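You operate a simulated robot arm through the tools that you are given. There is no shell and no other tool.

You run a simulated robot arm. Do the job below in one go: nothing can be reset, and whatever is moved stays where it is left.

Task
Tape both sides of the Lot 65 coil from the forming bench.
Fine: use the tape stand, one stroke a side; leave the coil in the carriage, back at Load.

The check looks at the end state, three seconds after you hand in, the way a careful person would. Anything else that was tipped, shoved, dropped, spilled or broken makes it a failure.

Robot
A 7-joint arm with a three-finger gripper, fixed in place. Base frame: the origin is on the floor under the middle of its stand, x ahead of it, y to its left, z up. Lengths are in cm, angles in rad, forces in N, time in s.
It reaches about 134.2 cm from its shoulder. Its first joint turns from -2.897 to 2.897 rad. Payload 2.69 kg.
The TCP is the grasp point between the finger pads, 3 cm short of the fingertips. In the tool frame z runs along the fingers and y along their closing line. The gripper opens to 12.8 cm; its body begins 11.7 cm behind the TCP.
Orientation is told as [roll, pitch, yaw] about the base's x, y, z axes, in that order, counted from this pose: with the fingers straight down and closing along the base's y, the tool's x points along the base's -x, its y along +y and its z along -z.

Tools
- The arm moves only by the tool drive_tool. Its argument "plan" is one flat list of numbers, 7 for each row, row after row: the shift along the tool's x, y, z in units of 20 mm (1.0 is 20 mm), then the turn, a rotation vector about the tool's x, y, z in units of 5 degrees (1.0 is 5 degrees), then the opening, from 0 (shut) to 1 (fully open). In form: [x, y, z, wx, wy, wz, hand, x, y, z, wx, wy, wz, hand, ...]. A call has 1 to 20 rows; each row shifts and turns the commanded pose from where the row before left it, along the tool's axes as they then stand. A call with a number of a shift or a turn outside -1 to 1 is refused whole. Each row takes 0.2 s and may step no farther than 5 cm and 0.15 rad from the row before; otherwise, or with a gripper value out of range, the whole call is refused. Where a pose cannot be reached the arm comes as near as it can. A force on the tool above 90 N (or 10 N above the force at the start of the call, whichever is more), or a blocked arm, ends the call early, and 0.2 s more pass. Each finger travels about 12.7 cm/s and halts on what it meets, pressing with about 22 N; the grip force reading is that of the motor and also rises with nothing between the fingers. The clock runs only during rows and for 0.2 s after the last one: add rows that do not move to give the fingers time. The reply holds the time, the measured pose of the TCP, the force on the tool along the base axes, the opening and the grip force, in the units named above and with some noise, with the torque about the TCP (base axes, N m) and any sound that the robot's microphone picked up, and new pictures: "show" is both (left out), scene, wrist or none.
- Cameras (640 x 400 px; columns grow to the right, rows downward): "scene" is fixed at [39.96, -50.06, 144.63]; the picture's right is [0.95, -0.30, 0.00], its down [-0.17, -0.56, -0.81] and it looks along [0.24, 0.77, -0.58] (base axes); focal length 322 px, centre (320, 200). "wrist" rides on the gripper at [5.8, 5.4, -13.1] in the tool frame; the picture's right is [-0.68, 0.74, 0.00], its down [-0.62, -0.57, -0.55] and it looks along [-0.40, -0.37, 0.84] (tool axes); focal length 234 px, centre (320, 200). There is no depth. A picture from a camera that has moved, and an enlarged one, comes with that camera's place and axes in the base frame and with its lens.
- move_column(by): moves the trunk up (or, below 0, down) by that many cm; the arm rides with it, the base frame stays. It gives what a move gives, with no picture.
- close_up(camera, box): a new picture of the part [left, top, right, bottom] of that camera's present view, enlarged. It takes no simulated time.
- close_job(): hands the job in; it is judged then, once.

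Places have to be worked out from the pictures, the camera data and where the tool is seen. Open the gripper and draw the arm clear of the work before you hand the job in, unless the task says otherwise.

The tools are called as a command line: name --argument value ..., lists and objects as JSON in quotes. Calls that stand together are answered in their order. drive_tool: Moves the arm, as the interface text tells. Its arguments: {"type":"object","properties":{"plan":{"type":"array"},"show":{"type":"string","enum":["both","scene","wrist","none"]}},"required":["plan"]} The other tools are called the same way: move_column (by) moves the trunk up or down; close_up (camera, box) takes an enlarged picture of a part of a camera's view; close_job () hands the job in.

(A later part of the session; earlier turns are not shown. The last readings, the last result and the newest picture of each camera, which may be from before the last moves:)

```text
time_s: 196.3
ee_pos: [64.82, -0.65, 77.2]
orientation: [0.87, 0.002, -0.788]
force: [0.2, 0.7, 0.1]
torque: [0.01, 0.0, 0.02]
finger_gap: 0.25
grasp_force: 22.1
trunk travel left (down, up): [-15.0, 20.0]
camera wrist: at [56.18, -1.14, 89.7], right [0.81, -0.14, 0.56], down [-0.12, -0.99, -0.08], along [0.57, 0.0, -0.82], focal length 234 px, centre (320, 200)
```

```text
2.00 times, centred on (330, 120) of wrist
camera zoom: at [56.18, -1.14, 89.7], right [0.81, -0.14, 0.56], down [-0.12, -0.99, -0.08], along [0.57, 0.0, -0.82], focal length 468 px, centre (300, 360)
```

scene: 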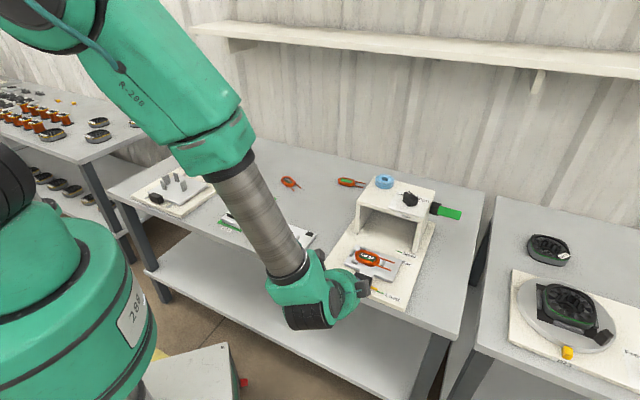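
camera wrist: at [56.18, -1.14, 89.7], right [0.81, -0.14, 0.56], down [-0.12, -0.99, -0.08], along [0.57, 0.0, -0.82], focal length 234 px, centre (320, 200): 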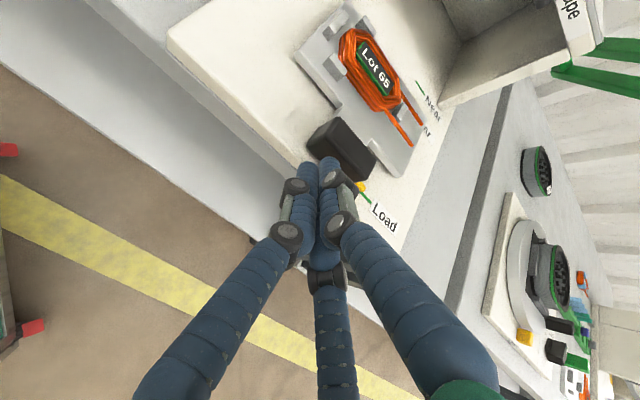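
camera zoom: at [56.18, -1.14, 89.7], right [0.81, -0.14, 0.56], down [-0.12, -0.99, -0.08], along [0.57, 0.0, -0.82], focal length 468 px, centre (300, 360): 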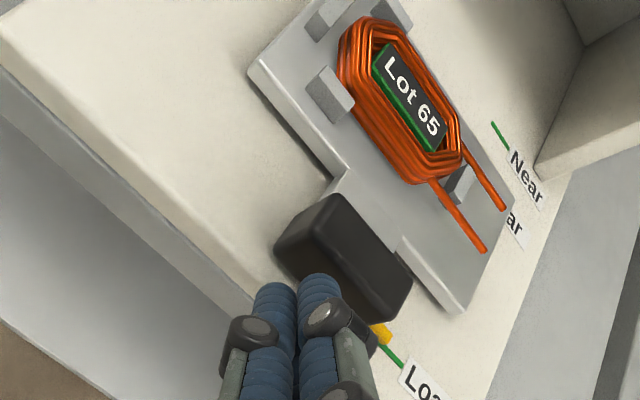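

No contact yet. I'll push along +u about 5 cm in small steps and watch the pointer, force and any sound.

drive_tool --plan '[0, 0.16, 0.19, 0, 0, 0, 0, 0, 0.25, 0.3, 0, 0, 0, 0, 0, 0.3215, 0.383, 0, 0, 0, 0, 0, 0.3215, 0.383, 0, 0, 0, 0, 0, 0.3215, 0.383, 0, 0, 0, 0, 0, 0.3215, 0.383, 0, 0, 0, 0, 0, 0, 0, 0, 0, 0, 0]' --show "wrist"

close_up --camera "scene" --box '[330, 220, 430, 310]'

```text
time_s: 197.9
ee_pos: [68.53, 3.2, 77.11]
orientation: [0.871, 0.002, -0.786]
force: [0.2, 0.6, 0.3]
torque: [0.03, 0.03, -0.02]
finger_gap: 0.25
grasp_force: 21.9
trunk travel left (down, up): [-15.0, 20.0]
camera wrist: at [59.94, 2.56, 89.67], right [0.81, -0.14, 0.56], down [-0.12, -0.99, -0.08], along [0.57, 0.0, -0.82], focal length 234 px, centre (320, 200)
```

wrist: 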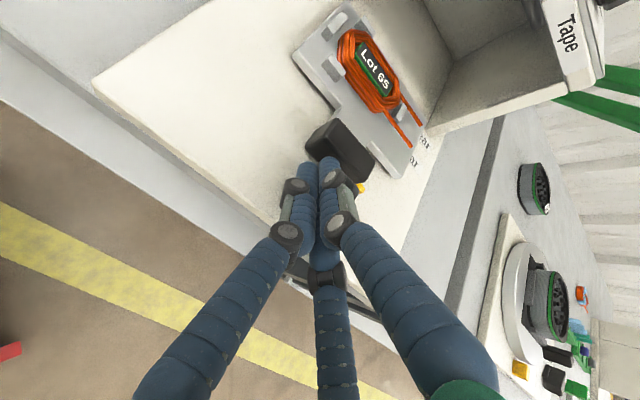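

```text
4.44 times, centred on (380, 265) of scene
camera zoom: at [39.96, -50.06, 144.63], right [0.95, -0.3, 0.0], down [-0.17, -0.56, -0.81], along [0.24, 0.77, -0.58], focal length 1431 px, centre (53, -89)
```

zoom: 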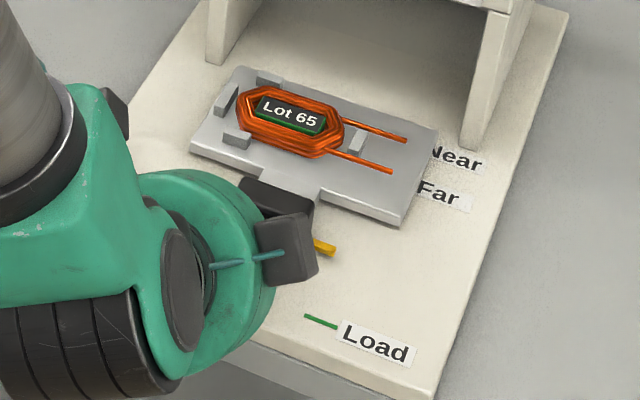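

The carriage slides easily with the pointer moving toward Far. I'll push another 8 cm.

drive_tool --plan '[0, 0.3215, 0.383, 0, 0, 0, 0, 0, 0.3215, 0.383, 0, 0, 0, 0, 0, 0.3215, 0.383, 0, 0, 0, 0, 0, 0.3215, 0.383, 0, 0, 0, 0, 0, 0.3215, 0.383, 0, 0, 0, 0, 0, 0.3215, 0.383, 0, 0, 0, 0, 0, 0.3215, 0.383, 0, 0, 0, 0, 0, 0.3215, 0.383, 0, 0, 0, 0, 0, 0, 0, 0, 0, 0, 0]' --show "wrist"

close_up --camera "scene" --box '[350, 210, 430, 280]'

close_up --camera "wrist" --box '[280, 60, 440, 220]'

```text
time_s: 199.9
ee_pos: [74.3, 8.75, 77.0]
orientation: [0.869, 0.002, -0.788]
force: [0.5, 0.1, 0.1]
torque: [0.01, 0.0, 0.02]
finger_gap: 0.23
grasp_force: 22.1
trunk travel left (down, up): [-15.0, 20.0]
camera wrist: at [65.62, 8.2, 89.57], right [0.81, -0.14, 0.56], down [-0.12, -0.99, -0.08], along [0.57, 0.0, -0.82], focal length 234 px, centre (320, 200)
```

wrist: 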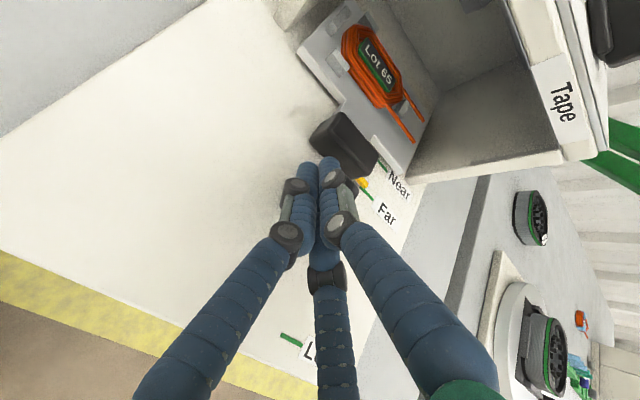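

```text
5.71 times, centred on (390, 245) of scene
camera zoom: at [39.96, -50.06, 144.63], right [0.95, -0.3, 0.0], down [-0.17, -0.56, -0.81], along [0.24, 0.77, -0.58], focal length 1840 px, centre (-80, -57)
```

zoom: 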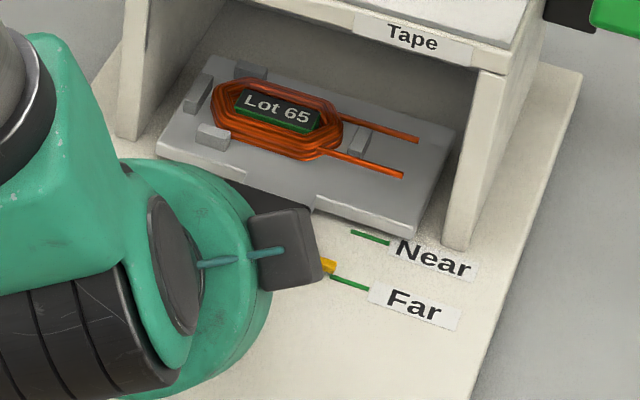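

```text
2.50 times, centred on (360, 140) of wrist
camera zoom: at [65.62, 8.2, 89.57], right [0.81, -0.14, 0.56], down [-0.12, -0.99, -0.08], along [0.57, 0.0, -0.82], focal length 585 px, centre (220, 350)
```

zoom: 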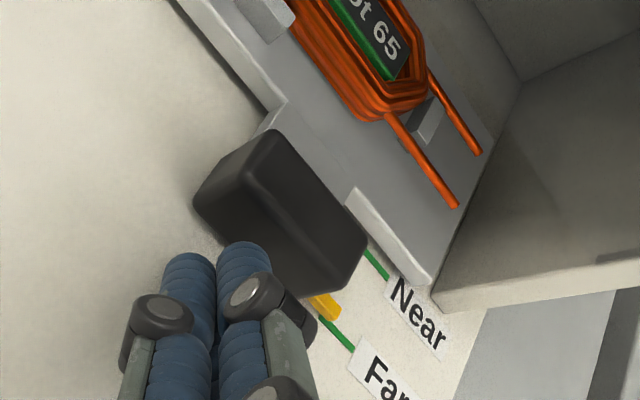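

close_up --camera "scene" --box '[398, 248, 422, 266]'

close_up --camera "wrist" --box '[345, 165, 385, 205]'

```text
16.00 times, centred on (410, 257) of scene
camera zoom: at [39.96, -50.06, 144.63], right [0.95, -0.3, 0.0], down [-0.17, -0.56, -0.81], along [0.24, 0.77, -0.58], focal length 5153 px, centre (-1120, -712)
```

zoom: 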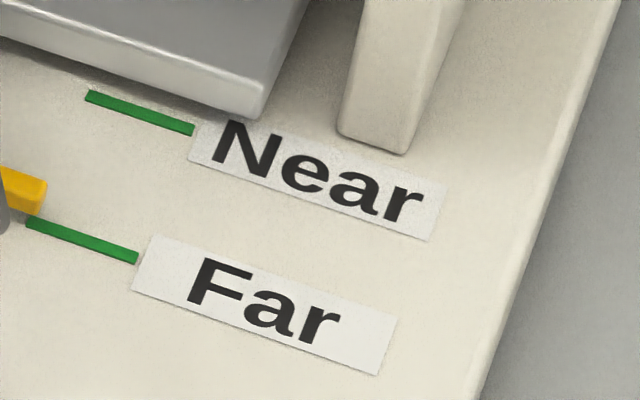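

```text
10.00 times, centred on (365, 185) of wrist
camera zoom: at [65.62, 8.2, 89.57], right [0.81, -0.14, 0.56], down [-0.12, -0.99, -0.08], along [0.57, 0.0, -0.82], focal length 2342 px, centre (-130, 350)
```

zoom: 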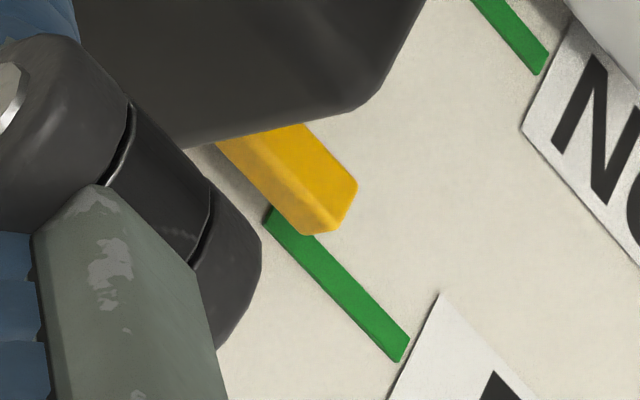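

The pointer lines up with the Far tick (within about 0.1 cm). I'll back the fingers off the knob, rise clear, level the tool, and go above the green lever's crossbar at about (91, 1.9, 93.5).

drive_tool --plan '[0, -0.3215, -0.383, 0, 0, 0, 0, 0, -0.643, -0.766, 0, 0, 0, 0, 0, 0.766, -0.643, 0, 0, 0, 0, 0, 0.766, -0.643, 0, 0, 0, 0, 0, 0.766, -0.643, 0, 0, 0, 0, 0, 0.766, -0.643, 0, 0, 0, 0, 0, 0.766, -0.643, 0, 0, 0, 0, 0, 0.766, -0.643, 0, 0, 0, 0, 0, 0.766, -0.643, 0, 0, 0, 0, 0, 0.766, -0.643, 0, 0, 0, 0, 0, 0.766, -0.643, 0, 0, 0, 0, 0, 0.766, -0.643, 0, 0, 0, 0, 0, 0.766, -0.643, 0, 0, 0, 0, 0, 0.766, -0.643, 0, 0, 0, 0, 0, 0.766, -0.643, 0, 0, 0, 0]' --show "scene"

close_up --camera "scene" --box '[340, 200, 440, 280]'

```text
time_s: 203.1
ee_pos: [72.16, 6.68, 103.04]
orientation: [0.871, 0.001, -0.788]
force: [0.9, 0.9, 0.0]
torque: [0.03, -0.01, 0.01]
finger_gap: 0.23
grasp_force: 21.9
trunk travel left (down, up): [-15.0, 20.0]
```

scene: 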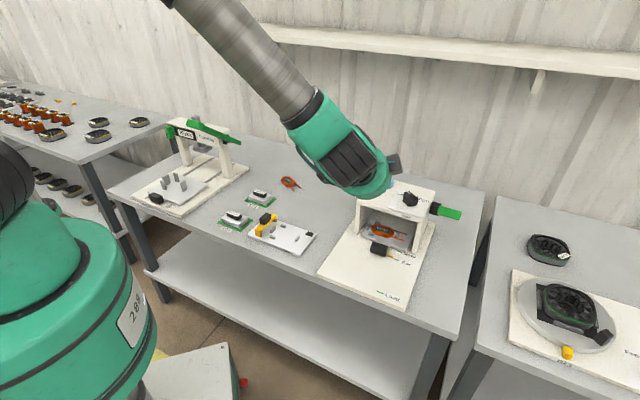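

```text
5.00 times, centred on (390, 240) of scene
camera zoom: at [39.96, -50.06, 144.63], right [0.95, -0.3, 0.0], down [-0.17, -0.56, -0.81], along [0.24, 0.77, -0.58], focal length 1610 px, centre (-30, 0)
```

zoom: 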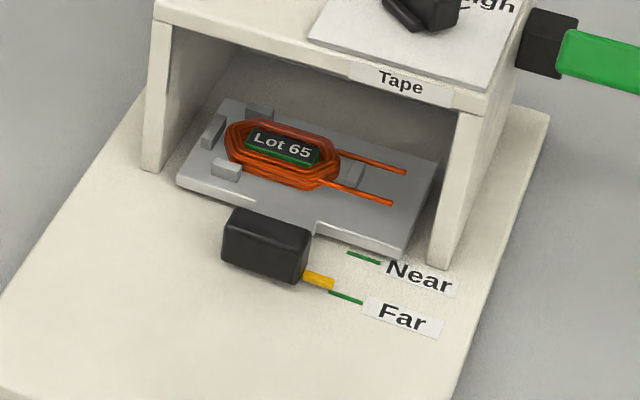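

Pointer at Far confirmed (within ~0.15 cm) with the coil under the roof. Now I'll level the tool and move above the lever's crossbar.

drive_tool --plan '[0, 0, 0, 1, 0, 0, 0, 0, 0, 0, 1, 0, 0, 0, 0, 0, 0, 1, 0, 0, 0, 0, 0, 0, 1, 0, 0, 0, 0, 0, 0, 1, 0, 0, 0, 0, 0, 0, 1, 0, 0, 0, 0, 0, 0, 1, 0, 0, 0, 0, 0, 0, 1, 0, 0, 0, 0, 0, 0, 1, 0, 0, 0, 0, 0, 0, 1, 0, 0, 0, -0.928, 0.552, 0, 0, 0, 0, 0, -0.928, 0.552, 0, 0, 0, 0, 0, -0.928, 0.552, 0, 0, 0, 0, 0, -0.928, 0.552, 0, 0, 0, 0, 0, -0.928, 0.552, 0, 0, 0, 0, 0, -0.928, 0.552, 0, 0, 0, 0, 0, -0.928, 0.552, 0, 0, 0, 0, 0, -0.928, 0.552, 0, 0, 0, 0, 0, -0.928, 0.552, 0, 0, 0, 0, 0]' --show "both"

close_up --camera "scene" --box '[400, 150, 500, 230]'

close_up --camera "wrist" --box '[220, 60, 440, 260]'

```text
time_s: 207.1
ee_pos: [90.89, 1.78, 103.02]
orientation: [-0.003, 0.001, -0.787]
force: [-0.3, -0.1, 0.5]
torque: [0.05, -0.01, -0.01]
finger_gap: 0.25
grasp_force: 21.8
trunk travel left (down, up): [-15.0, 20.0]
camera wrist: at [90.75, 9.57, 116.1], right [1.0, 0.04, 0.0], down [0.04, -0.84, 0.55], along [0.02, -0.55, -0.84], focal length 234 px, centre (320, 200)
```

scene: 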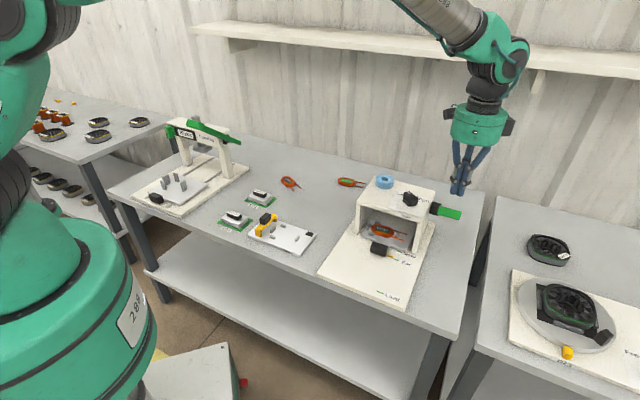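
wrist: 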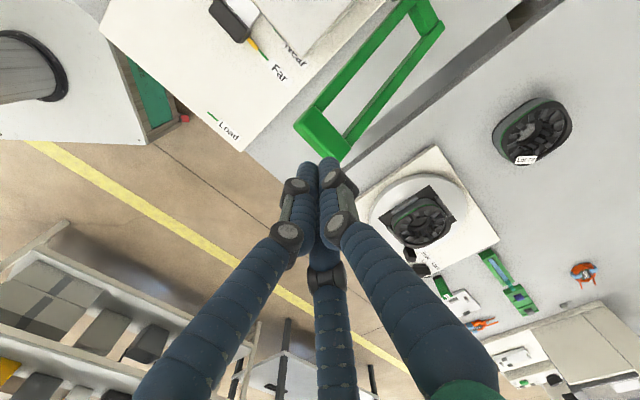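

```text
5.00 times, centred on (450, 190) of scene
camera zoom: at [39.96, -50.06, 144.63], right [0.95, -0.3, 0.0], down [-0.17, -0.56, -0.81], along [0.24, 0.77, -0.58], focal length 1610 px, centre (-330, 250)
```

zoom: 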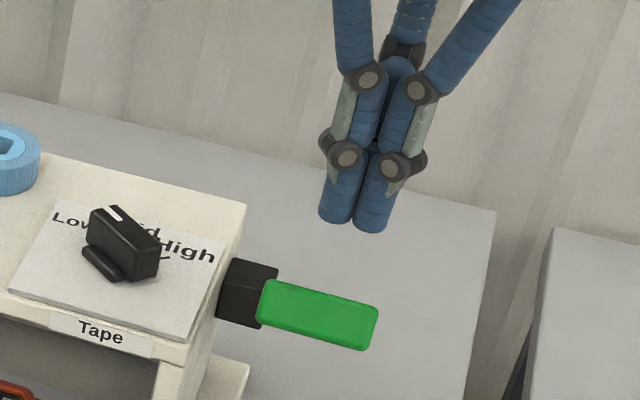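

```text
2.00 times, centred on (330, 160) of wrist
camera zoom: at [90.75, 9.57, 116.1], right [1.0, 0.04, 0.0], down [0.04, -0.84, 0.55], along [0.02, -0.55, -0.84], focal length 468 px, centre (300, 280)
```

zoom: 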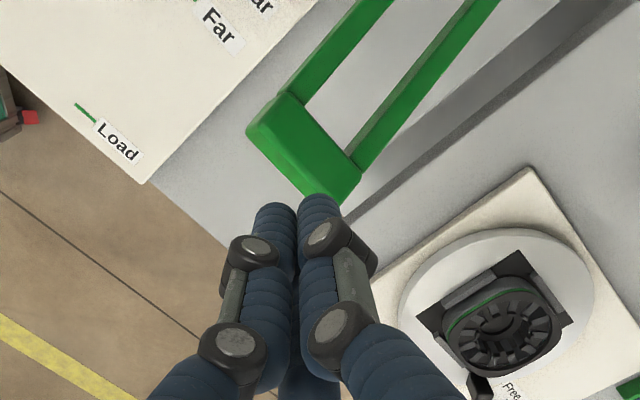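

The crossbar's centre is near (91.25, 2.3, 93). I'll shift 0.4 cm forward and lower to just above its top, then press step by step reading the force.

drive_tool --plan '[0, 0.2, 0.6, 0, 0, 0, 0, 0, 0, 0.8, 0, 0, 0, 0, 0, 0, 0.8, 0, 0, 0, 0, 0, 0, 0.3, 0, 0, 0, 0, 0, 0, 0, 0, 0, 0, 0]' --show "both"

close_up --camera "scene" --box '[400, 160, 500, 240]'

close_up --camera "wrist" --box '[220, 60, 440, 260]'

```text
time_s: 208.3
ee_pos: [91.27, 1.93, 97.95]
orientation: [-0.003, 0.001, -0.788]
force: [-0.1, 0.2, 0.3]
torque: [-0.04, 0.02, 0.01]
finger_gap: 0.23
grasp_force: 22.0
trunk travel left (down, up): [-15.0, 20.0]
camera wrist: at [91.07, 9.85, 111.14], right [1.0, 0.04, 0.0], down [0.04, -0.84, 0.55], along [0.02, -0.55, -0.84], focal length 234 px, centre (320, 200)
```

scene: 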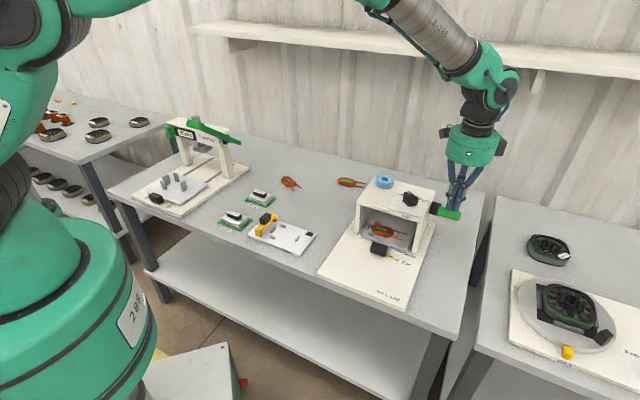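
wrist: 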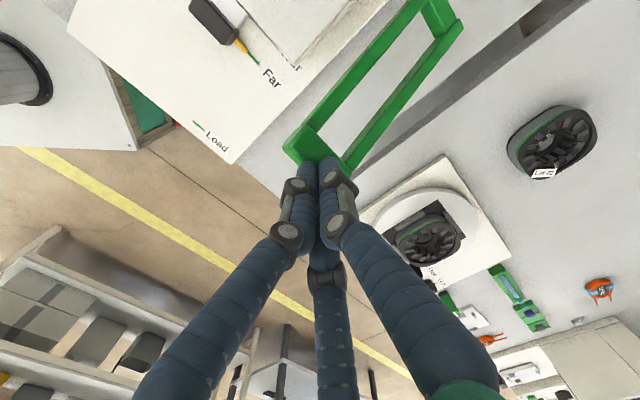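

```text
5.00 times, centred on (450, 200) of scene
camera zoom: at [39.96, -50.06, 144.63], right [0.95, -0.3, 0.0], down [-0.17, -0.56, -0.81], along [0.24, 0.77, -0.58], focal length 1610 px, centre (-330, 200)
```

zoom: 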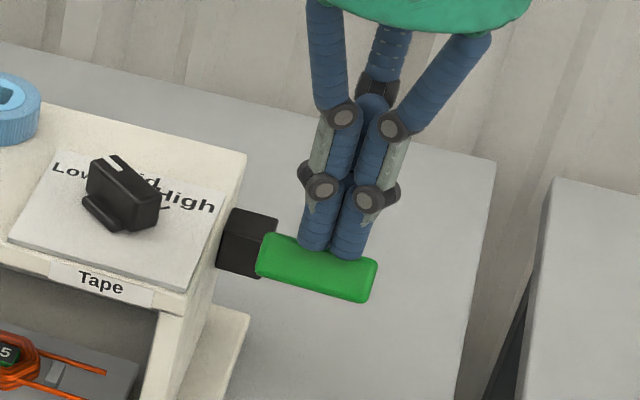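

```text
2.00 times, centred on (330, 160) of wrist
camera zoom: at [91.07, 9.85, 111.14], right [1.0, 0.04, 0.0], down [0.04, -0.84, 0.55], along [0.02, -0.55, -0.84], focal length 468 px, centre (300, 280)
```

zoom: 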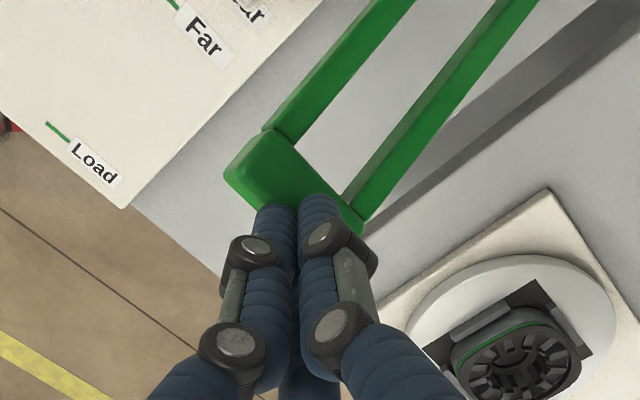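

The fingertips are over the crossbar. I'll press down in 0.3 cm steps and read the force.

drive_tool --plan '[0, 0, 0.15, 0, 0, 0, 0, 0, 0, 0.15, 0, 0, 0, 0, 0, 0, 0.15, 0, 0, 0, 0, 0, 0, 0.15, 0, 0, 0, 0, 0, 0, 0, 0, 0, 0, 0]' --show "none"

close_up --camera "scene" --box '[400, 160, 500, 240]'

```text
time_s: 209.5
ee_pos: [91.12, 2.08, 96.79]
orientation: [-0.002, 0.002, -0.787]
force: [-0.7, 0.5, 0.7]
torque: [0.01, -0.02, 0.02]
finger_gap: 0.25
grasp_force: 22.1
trunk travel left (down, up): [-15.0, 20.0]
```

```text
5.00 times, centred on (450, 200) of scene
camera zoom: at [39.96, -50.06, 144.63], right [0.95, -0.3, 0.0], down [-0.17, -0.56, -0.81], along [0.24, 0.77, -0.58], focal length 1610 px, centre (-330, 200)
```

zoom: 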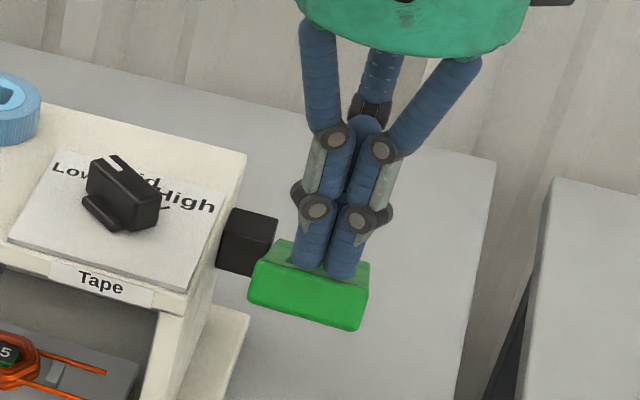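

The lever moves down very lightly (under 1 N). I'll continue along its arc in small steps, about 3 cm, watching force and sound.

drive_tool --plan '[0, -0.12, 0.25, 0, 0, 0, 0, 0, -0.11, 0.25, 0, 0, 0, 0, 0, -0.1, 0.25, 0, 0, 0, 0, 0, -0.09, 0.25, 0, 0, 0, 0, 0, -0.08, 0.25, 0, 0, 0, 0, 0, -0.07, 0.25, 0, 0, 0, 0, 0, 0, 0, 0, 0, 0, 0]' --show "scene"

close_up --camera "scene" --box '[340, 170, 480, 270]'

```text
time_s: 211.1
ee_pos: [90.38, 1.16, 93.92]
orientation: [-0.002, 0.002, -0.788]
force: [0.4, 0.5, 0.6]
torque: [-0.01, -0.01, 0.03]
finger_gap: 0.2
grasp_force: 22.2
trunk travel left (down, up): [-15.0, 20.0]
```

scene: 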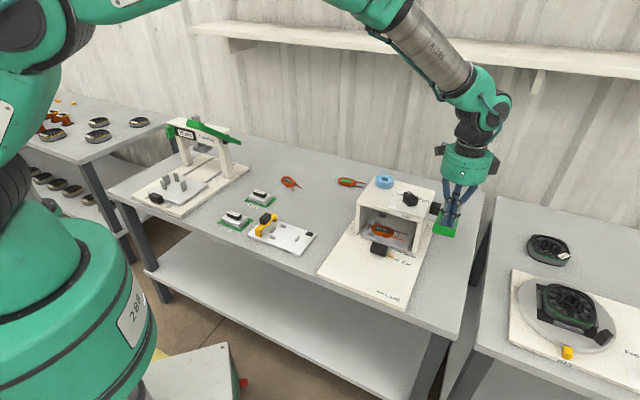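

```text
4.00 times, centred on (410, 220) of scene
camera zoom: at [39.96, -50.06, 144.63], right [0.95, -0.3, 0.0], down [-0.17, -0.56, -0.81], along [0.24, 0.77, -0.58], focal length 1288 px, centre (-40, 120)
```

zoom: 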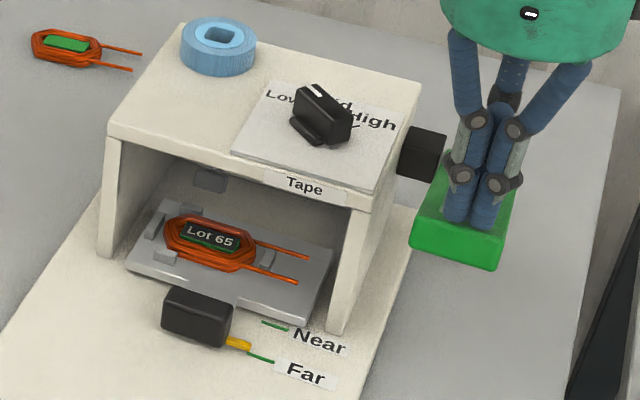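

The head is visibly descending over the coil (about 3.3 cm so far, bottom ≈79.7; coil top ≈76.6). I'll continue in finer steps.

drive_tool --plan '[0, -0.07, 0.25, 0, 0, 0, 0, 0, -0.06, 0.25, 0, 0, 0, 0, 0, -0.05, 0.25, 0, 0, 0, 0, 0, -0.04, 0.2, 0, 0, 0, 0, 0, 0, 0, 0, 0, 0, 0]' --show "none"

close_up --camera "scene" --box '[340, 170, 480, 270]'

```text
time_s: 212.3
ee_pos: [90.01, 0.97, 91.93]
orientation: [-0.002, 0.001, -0.785]
force: [0.3, 0.2, 1.2]
torque: [0.05, 0.02, -0.01]
finger_gap: 0.21
grasp_force: 22.2
trunk travel left (down, up): [-15.0, 20.0]
```

```text
4.00 times, centred on (410, 220) of scene
camera zoom: at [39.96, -50.06, 144.63], right [0.95, -0.3, 0.0], down [-0.17, -0.56, -0.81], along [0.24, 0.77, -0.58], focal length 1288 px, centre (-40, 120)
```

zoom: 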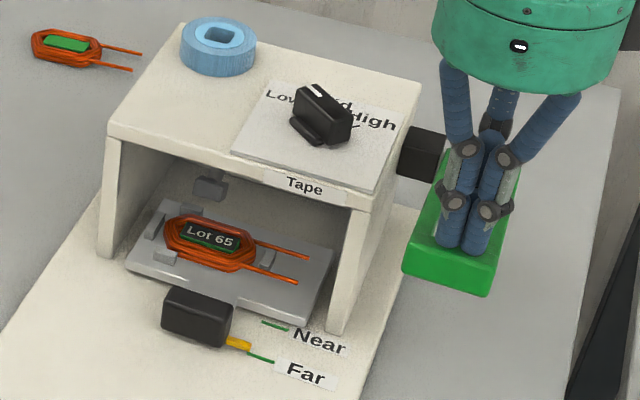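

close_up --camera "scene" --box '[365, 200, 425, 245]'

```text
8.89 times, centred on (395, 222) of scene
camera zoom: at [39.96, -50.06, 144.63], right [0.95, -0.3, 0.0], down [-0.17, -0.56, -0.81], along [0.24, 0.77, -0.58], focal length 2863 px, centre (-347, 0)
```

zoom: 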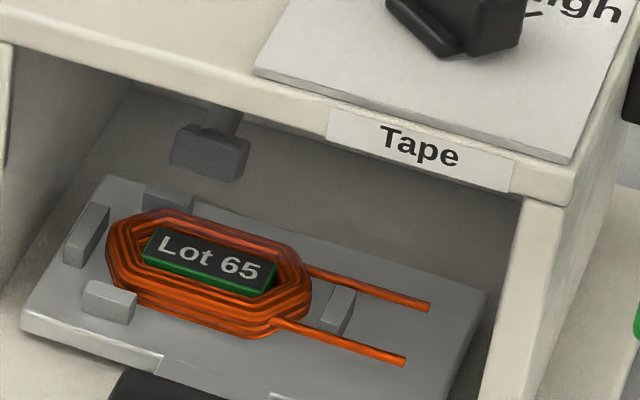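

The head is clearly coming down onto the far long side. I'll go on in small steps, checking force each time.

drive_tool --plan '[0, -0.03, 0.15, 0, 0, 0, 0, 0, -0.03, 0.15, 0, 0, 0, 0, 0, -0.02, 0.15, 0, 0, 0, 0, 0, 0, 0, 0, 0, 0, 0]' --show "none"

close_up --camera "scene" --box '[365, 200, 425, 245]'

```text
time_s: 213.3
ee_pos: [90.02, 0.76, 90.93]
orientation: [-0.002, 0.001, -0.787]
force: [0.5, 0.6, 0.6]
torque: [0.01, 0.02, 0.02]
finger_gap: 0.26
grasp_force: 21.7
trunk travel left (down, up): [-15.0, 20.0]
```

```text
8.89 times, centred on (395, 222) of scene
camera zoom: at [39.96, -50.06, 144.63], right [0.95, -0.3, 0.0], down [-0.17, -0.56, -0.81], along [0.24, 0.77, -0.58], focal length 2863 px, centre (-347, 0)
```

zoom: 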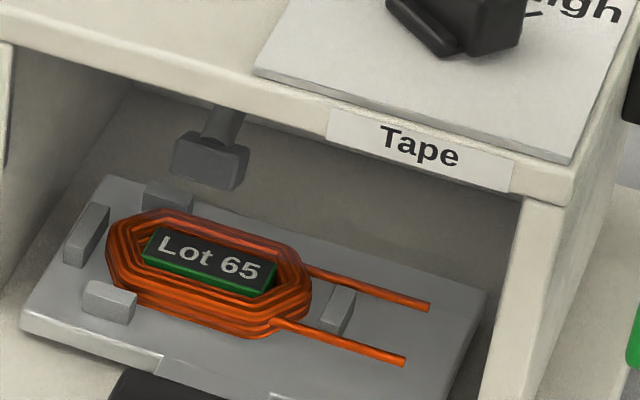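

drive_tool --plan '[0, -0.02, 0.2, 0, 0, 0, 0, 0, -0.01, 0.2, 0, 0, 0, 0, 0, 0, 0.2, 0, 0, 0, 0, 0, 0, 0, 0, 0, 0, 0]' --show "none"

close_up --camera "scene" --box '[365, 200, 425, 245]'

close_up --camera "scene" --box '[400, 170, 480, 250]'

```text
time_s: 214.3
ee_pos: [89.97, 0.65, 89.88]
orientation: [-0.002, 0.002, -0.788]
force: [-0.2, 0.5, 0.5]
torque: [-0.08, 0.0, 0.04]
finger_gap: 0.23
grasp_force: 21.9
trunk travel left (down, up): [-15.0, 20.0]
```

```text
8.89 times, centred on (395, 222) of scene
camera zoom: at [39.96, -50.06, 144.63], right [0.95, -0.3, 0.0], down [-0.17, -0.56, -0.81], along [0.24, 0.77, -0.58], focal length 2863 px, centre (-347, 0)
```

zoom: 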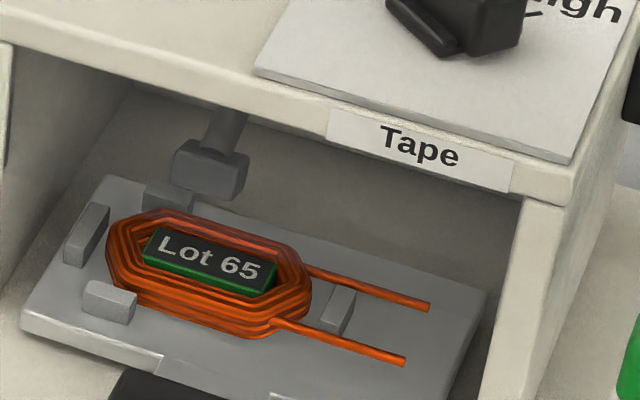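

```text
5.00 times, centred on (440, 210) of scene
camera zoom: at [39.96, -50.06, 144.63], right [0.95, -0.3, 0.0], down [-0.17, -0.56, -0.81], along [0.24, 0.77, -0.58], focal length 1610 px, centre (-280, 150)
```

zoom: 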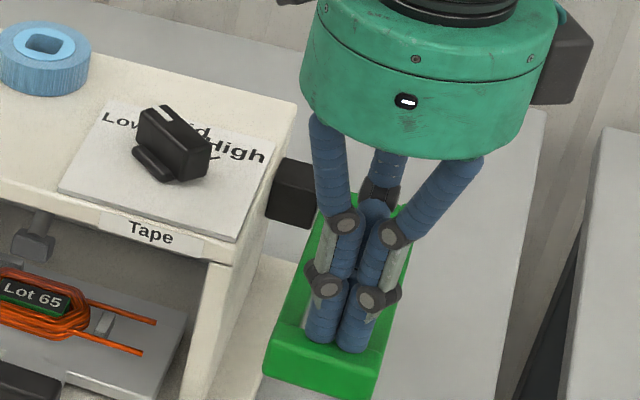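

drive_tool --plan '[0, 0, 0.2, 0, 0, 0, 0, 0, 0, 0.2, 0, 0, 0, 0, 0, 0, 0.1, 0, 0, 0, 0, 0, 0, 0, 0, 0, 0, 0]' --show "none"

close_up --camera "scene" --box '[365, 200, 425, 245]'

```text
time_s: 215.3
ee_pos: [89.94, 0.69, 88.8]
orientation: [0.0, 0.001, -0.787]
force: [0.0, 0.5, 0.1]
torque: [-0.03, 0.0, 0.0]
finger_gap: 0.19
grasp_force: 21.9
trunk travel left (down, up): [-15.0, 20.0]
```

```text
8.89 times, centred on (395, 222) of scene
camera zoom: at [39.96, -50.06, 144.63], right [0.95, -0.3, 0.0], down [-0.17, -0.56, -0.81], along [0.24, 0.77, -0.58], focal length 2863 px, centre (-347, 0)
```

zoom: 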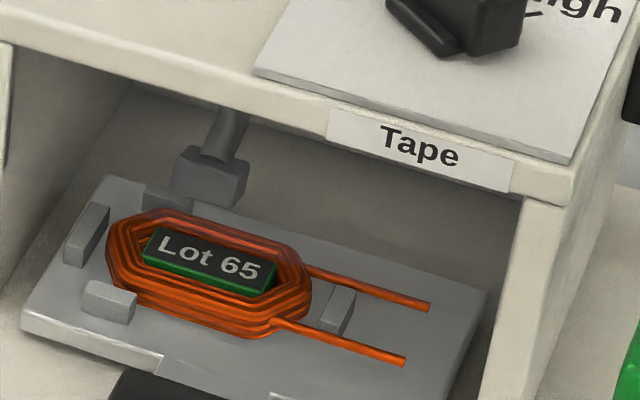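

drive_tool --plan '[0, 0, 0.15, 0, 0, 0, 0, 0, 0, 0.15, 0, 0, 0, 0, 0, 0, 0, 0, 0, 0, 0]' --show "none"

close_up --camera "scene" --box '[365, 200, 425, 245]'

close_up --camera "scene" --box '[400, 190, 480, 270]'

```text
time_s: 216.1
ee_pos: [89.88, 0.61, 88.29]
orientation: [-0.002, 0.001, -0.786]
force: [-0.5, 0.1, 1.7]
torque: [0.02, 0.04, 0.05]
finger_gap: 0.25
grasp_force: 22.0
trunk travel left (down, up): [-15.0, 20.0]
```

```text
8.89 times, centred on (395, 222) of scene
camera zoom: at [39.96, -50.06, 144.63], right [0.95, -0.3, 0.0], down [-0.17, -0.56, -0.81], along [0.24, 0.77, -0.58], focal length 2863 px, centre (-347, 0)
```

zoom: 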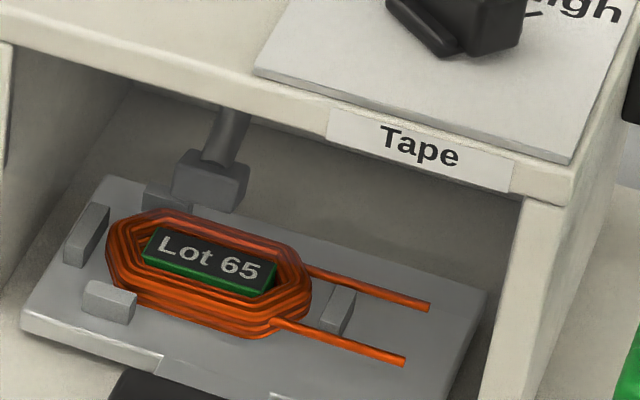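

```text
5.00 times, centred on (440, 230) of scene
camera zoom: at [39.96, -50.06, 144.63], right [0.95, -0.3, 0.0], down [-0.17, -0.56, -0.81], along [0.24, 0.77, -0.58], focal length 1610 px, centre (-280, 50)
```

zoom: 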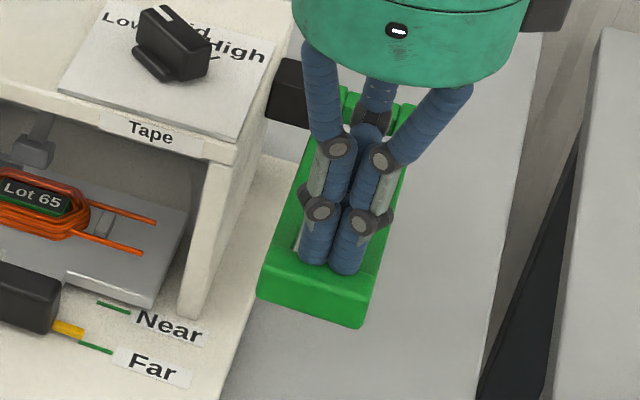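

drive_tool --plan '[0, 0, 0.15, 0, 0, 0, 0, 0, 0, 0.1, 0, 0, 0, 0, 0, 0, 0, 0, 0, 0, 0]' --show "none"

close_up --camera "scene" --box '[375, 210, 405, 235]'

```text
time_s: 216.9
ee_pos: [89.95, 0.65, 87.69]
orientation: [-0.001, 0.002, -0.789]
force: [-0.4, -0.1, 0.0]
torque: [0.02, 0.01, -0.01]
finger_gap: 0.21
grasp_force: 21.6
trunk travel left (down, up): [-15.0, 20.0]
```

```text
16.00 times, centred on (390, 222) of scene
camera zoom: at [39.96, -50.06, 144.63], right [0.95, -0.3, 0.0], down [-0.17, -0.56, -0.81], along [0.24, 0.77, -0.58], focal length 5153 px, centre (-800, -160)
```

zoom: 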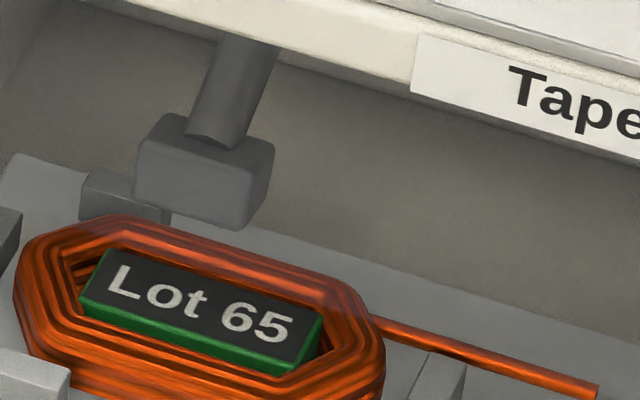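

drive_tool --plan '[0, 0, 0.15, 0, 0, 0, 0, 0, 0, 0.15, 0, 0, 0, 0, 0, 0, 0, 0, 0, 0, 0]' --show "none"

close_up --camera "scene" --box '[375, 210, 405, 235]'

```text
time_s: 217.7
ee_pos: [89.89, 0.73, 87.04]
orientation: [-0.003, 0.002, -0.788]
force: [-1.2, 0.9, 0.1]
torque: [-0.03, 0.0, -0.04]
finger_gap: 0.22
grasp_force: 22.2
trunk travel left (down, up): [-15.0, 20.0]
```

```text
16.00 times, centred on (390, 222) of scene
camera zoom: at [39.96, -50.06, 144.63], right [0.95, -0.3, 0.0], down [-0.17, -0.56, -0.81], along [0.24, 0.77, -0.58], focal length 5153 px, centre (-800, -160)
```

zoom: 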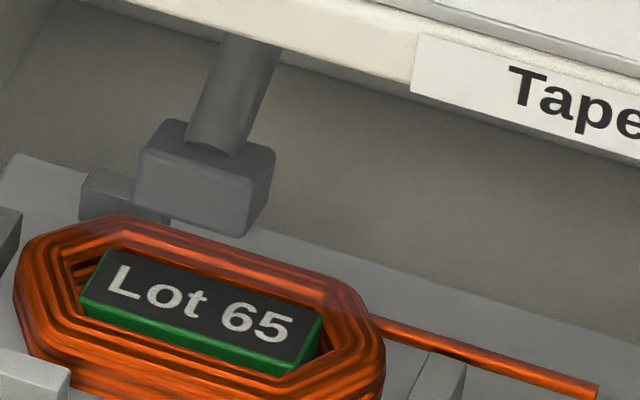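

drive_tool --plan '[0, 0, 0.15, 0, 0, 0, 0, 0, 0, 0.15, 0, 0, 0, 0, 0, 0, 0, 0, 0, 0, 0]' --show "none"

close_up --camera "scene" --box '[375, 210, 405, 235]'

```text
time_s: 218.5
ee_pos: [89.94, 0.71, 86.6]
orientation: [-0.001, 0.002, -0.787]
force: [-0.9, -0.9, 0.9]
torque: [-0.03, 0.02, 0.0]
finger_gap: 0.24
grasp_force: 21.9
trunk travel left (down, up): [-15.0, 20.0]
```

```text
16.00 times, centred on (390, 222) of scene
camera zoom: at [39.96, -50.06, 144.63], right [0.95, -0.3, 0.0], down [-0.17, -0.56, -0.81], along [0.24, 0.77, -0.58], focal length 5153 px, centre (-800, -160)
```

zoom: 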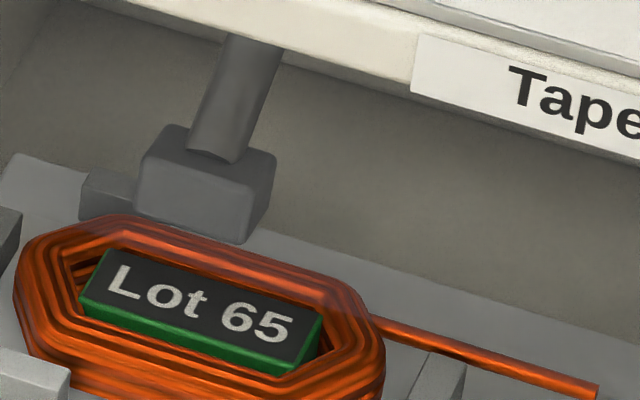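

drive_tool --plan '[0, 0, 0.2, 0, 0, 0, 0, 0, 0.01, 0.2, 0, 0, 0, 0, 0, 0, 0, 0, 0, 0, 0]' --show "none"

close_up --camera "scene" --box '[375, 210, 405, 235]'

close_up --camera "scene" --box '[400, 190, 480, 270]'

```text
time_s: 219.3
ee_pos: [89.81, 0.73, 85.71]
orientation: [-0.002, 0.003, -0.787]
force: [-0.3, -0.7, 1.0]
torque: [-0.01, 0.03, -0.02]
finger_gap: 0.2
grasp_force: 22.1
trunk travel left (down, up): [-15.0, 20.0]
```

```text
16.00 times, centred on (390, 222) of scene
camera zoom: at [39.96, -50.06, 144.63], right [0.95, -0.3, 0.0], down [-0.17, -0.56, -0.81], along [0.24, 0.77, -0.58], focal length 5153 px, centre (-800, -160)
```

zoom: 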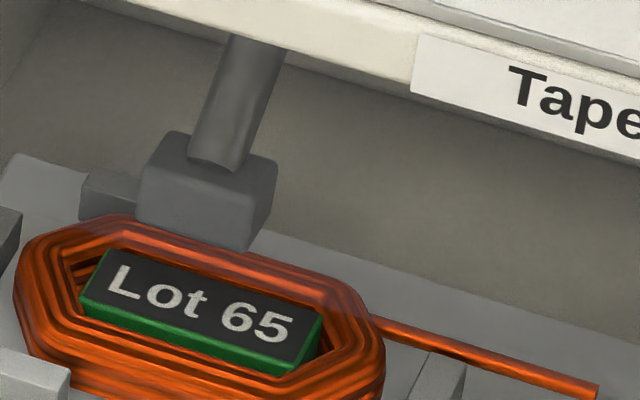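

```text
5.00 times, centred on (440, 230) of scene
camera zoom: at [39.96, -50.06, 144.63], right [0.95, -0.3, 0.0], down [-0.17, -0.56, -0.81], along [0.24, 0.77, -0.58], focal length 1610 px, centre (-280, 50)
```

zoom: 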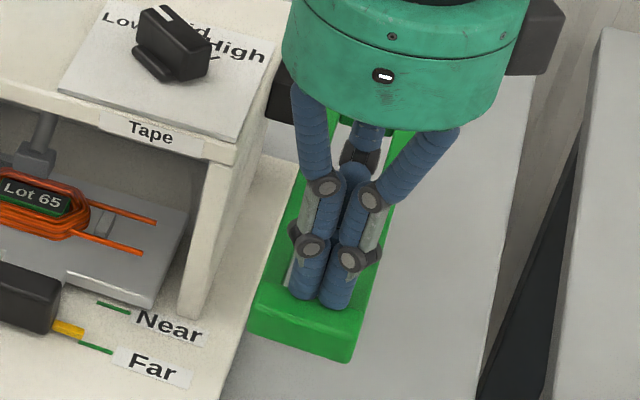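

drive_tool --plan '[0, 0.01, 0.2, 0, 0, 0, 0, 0, 0.01, 0.15, 0, 0, 0, 0, 0, 0, 0, 0, 0, 0, 0]' --show "none"

close_up --camera "scene" --box '[375, 210, 405, 235]'

```text
time_s: 220.1
ee_pos: [89.99, 0.85, 84.99]
orientation: [-0.001, 0.001, -0.787]
force: [0.2, -0.2, 1.6]
torque: [-0.01, -0.02, -0.01]
finger_gap: 0.28
grasp_force: 22.2
trunk travel left (down, up): [-15.0, 20.0]
```

```text
16.00 times, centred on (390, 222) of scene
camera zoom: at [39.96, -50.06, 144.63], right [0.95, -0.3, 0.0], down [-0.17, -0.56, -0.81], along [0.24, 0.77, -0.58], focal length 5153 px, centre (-800, -160)
```

zoom: 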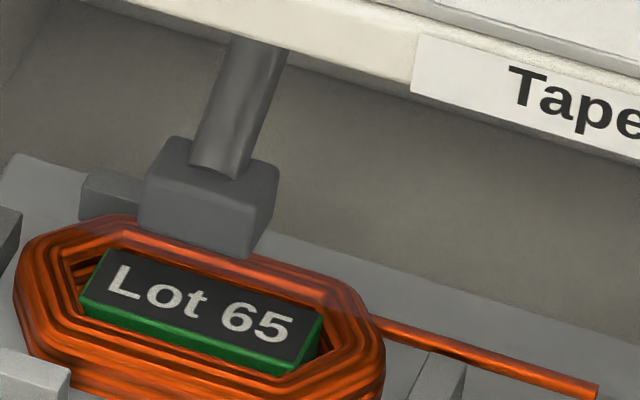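

drive_tool --plan '[0, 0.01, 0.15, 0, 0, 0, 0, 0, 0.01, 0.15, 0, 0, 0, 0, 0, 0, 0, 0, 0, 0, 0]' --show "none"

close_up --camera "scene" --box '[375, 210, 405, 235]'

```text
time_s: 220.9
ee_pos: [89.96, 0.75, 84.54]
orientation: [-0.002, 0.002, -0.788]
force: [-0.1, 1.0, 1.3]
torque: [-0.01, -0.01, -0.01]
finger_gap: 0.21
grasp_force: 22.1
trunk travel left (down, up): [-15.0, 20.0]
```

```text
16.00 times, centred on (390, 222) of scene
camera zoom: at [39.96, -50.06, 144.63], right [0.95, -0.3, 0.0], down [-0.17, -0.56, -0.81], along [0.24, 0.77, -0.58], focal length 5153 px, centre (-800, -160)
```

zoom: 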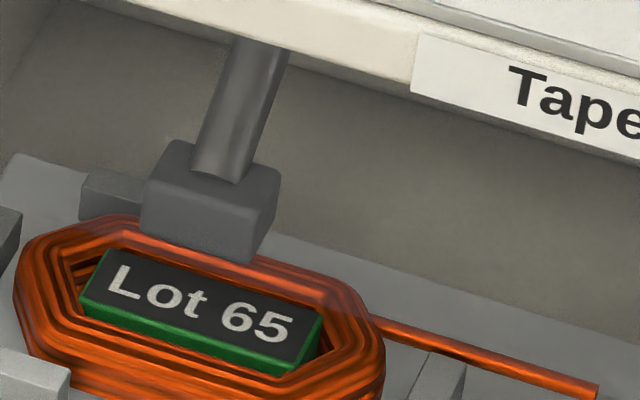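

drive_tool --plan '[0, 0.01, 0.15, 0, 0, 0, 0, 0, 0.01, 0.15, 0, 0, 0, 0, 0, 0, 0, 0, 0, 0, 0]' --show "none"

close_up --camera "scene" --box '[375, 210, 405, 235]'

```text
time_s: 221.7
ee_pos: [89.98, 0.81, 83.89]
orientation: [0.0, 0.001, -0.788]
force: [-5.5, 0.3, 14.0]
torque: [-0.02, 0.11, -0.07]
finger_gap: 0.22
grasp_force: 21.6
trunk travel left (down, up): [-15.0, 20.0]
```

```text
16.00 times, centred on (390, 222) of scene
camera zoom: at [39.96, -50.06, 144.63], right [0.95, -0.3, 0.0], down [-0.17, -0.56, -0.81], along [0.24, 0.77, -0.58], focal length 5153 px, centre (-800, -160)
```

zoom: 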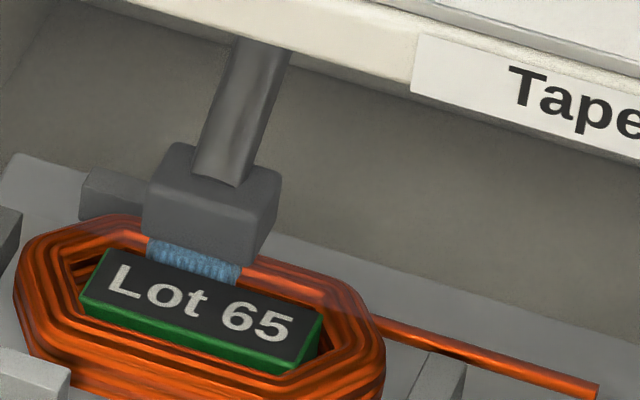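

A blue band has appeared on the far side as the lever reached its stop (14 N), so the stroke is complete. I'll let the lever come back up by raising the fingers along the arc.

drive_tool --plan '[0, 0, -0.3, 0, 0, 0, 0, 0, 0, -0.5, 0, 0, 0, 0, 0, 0, -0.5, 0, 0, 0, 0, 0, 0, -0.5, 0, 0, 0, 0, 0, 0, 0, 0, 0, 0, 0]' --show "none"

close_up --camera "scene" --box '[365, 180, 485, 270]'

close_up --camera "scene" --box '[375, 210, 405, 235]'

```text
time_s: 222.9
ee_pos: [89.99, 0.81, 87.47]
orientation: [-0.002, 0.001, -0.788]
force: [0.1, 0.3, 1.0]
torque: [0.0, 0.02, 0.01]
finger_gap: 0.21
grasp_force: 21.6
trunk travel left (down, up): [-15.0, 20.0]
```

```text
4.44 times, centred on (425, 225) of scene
camera zoom: at [39.96, -50.06, 144.63], right [0.95, -0.3, 0.0], down [-0.17, -0.56, -0.81], along [0.24, 0.77, -0.58], focal length 1431 px, centre (-147, 89)
```

zoom: 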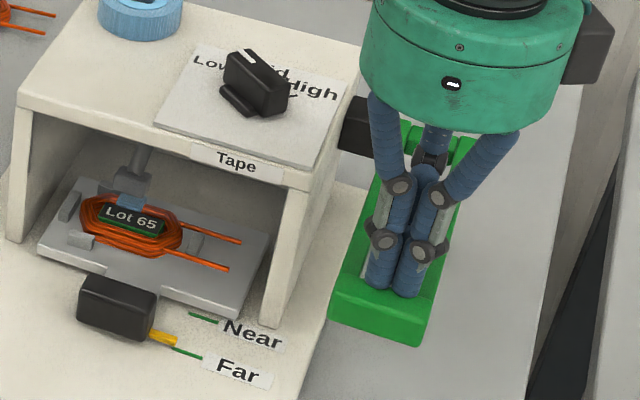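

```text
16.00 times, centred on (390, 222) of scene
camera zoom: at [39.96, -50.06, 144.63], right [0.95, -0.3, 0.0], down [-0.17, -0.56, -0.81], along [0.24, 0.77, -0.58], focal length 5153 px, centre (-800, -160)
```

zoom: 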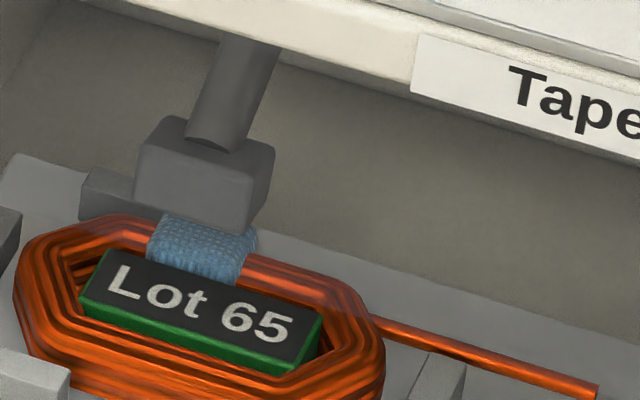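

The lever springs back up and the band looks properly wrapped. I'll keep raising until the lever is back at rest and the hand is clear.

drive_tool --plan '[0, 0.02, -0.5, 0, 0, 0, 0, 0, 0.04, -0.5, 0, 0, 0, 0, 0, 0.06, -0.5, 0, 0, 0, 0, 0, 0.1, -0.5, 0, 0, 0, 0, 0, 0.15, -0.5, 0, 0, 0, 0, 0, 0.18, -0.5, 0, 0, 0, 0, 0, 0.18, -0.5, 0, 0, 0, 0, 0, 0, -0.7, 0, 0, 0, 0, 0, 0, -0.9, 0, 0, 0, 0, 0, 0, -0.9, 0, 0, 0, 0, 0, 0, -0.9, 0, 0, 0, 0, 0, 0, 0, 0, 0, 0, 0]' --show "both"

close_up --camera "scene" --box '[365, 205, 425, 265]'

close_up --camera "scene" --box '[390, 170, 480, 240]'

```text
time_s: 225.5
ee_pos: [91.19, 1.82, 101.19]
orientation: [-0.002, 0.002, -0.786]
force: [-0.4, -0.1, 0.7]
torque: [0.0, -0.01, 0.01]
finger_gap: 0.26
grasp_force: 22.1
trunk travel left (down, up): [-15.0, 20.0]
camera wrist: at [90.91, 9.76, 114.34], right [1.0, 0.04, 0.0], down [0.04, -0.84, 0.55], along [0.02, -0.55, -0.84], focal length 234 px, centre (320, 200)
```

scene: 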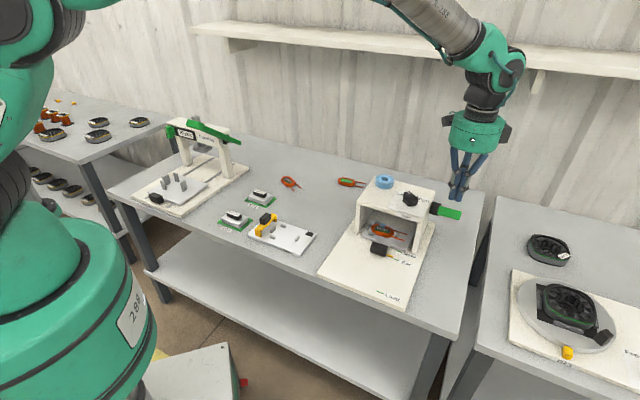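
wrist: 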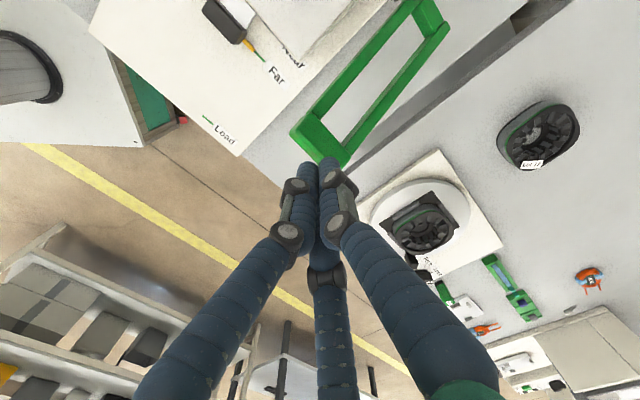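

```text
6.67 times, centred on (395, 235) of scene
camera zoom: at [39.96, -50.06, 144.63], right [0.95, -0.3, 0.0], down [-0.17, -0.56, -0.81], along [0.24, 0.77, -0.58], focal length 2147 px, centre (-180, -33)
```

zoom: 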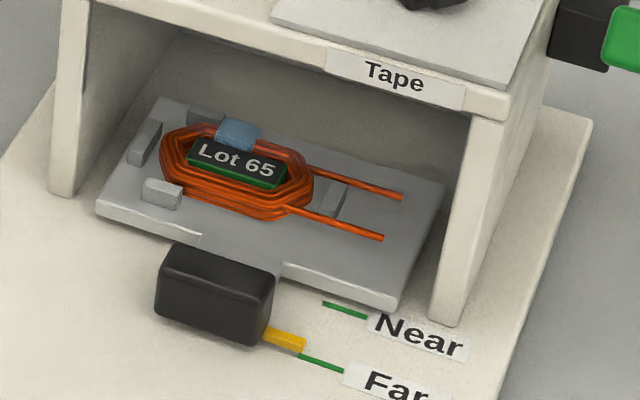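

```text
5.71 times, centred on (435, 205) of scene
camera zoom: at [39.96, -50.06, 144.63], right [0.95, -0.3, 0.0], down [-0.17, -0.56, -0.81], along [0.24, 0.77, -0.58], focal length 1840 px, centre (-337, 171)
```

zoom: 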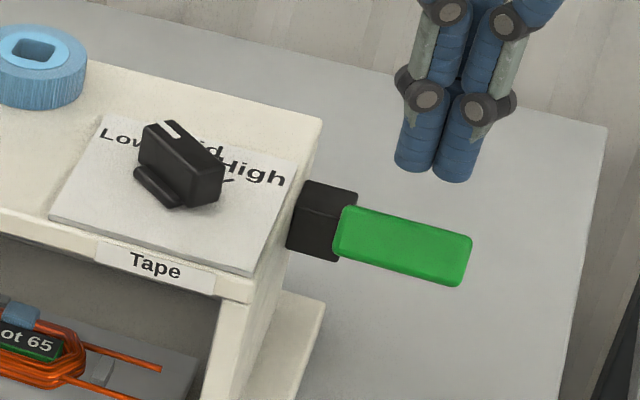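

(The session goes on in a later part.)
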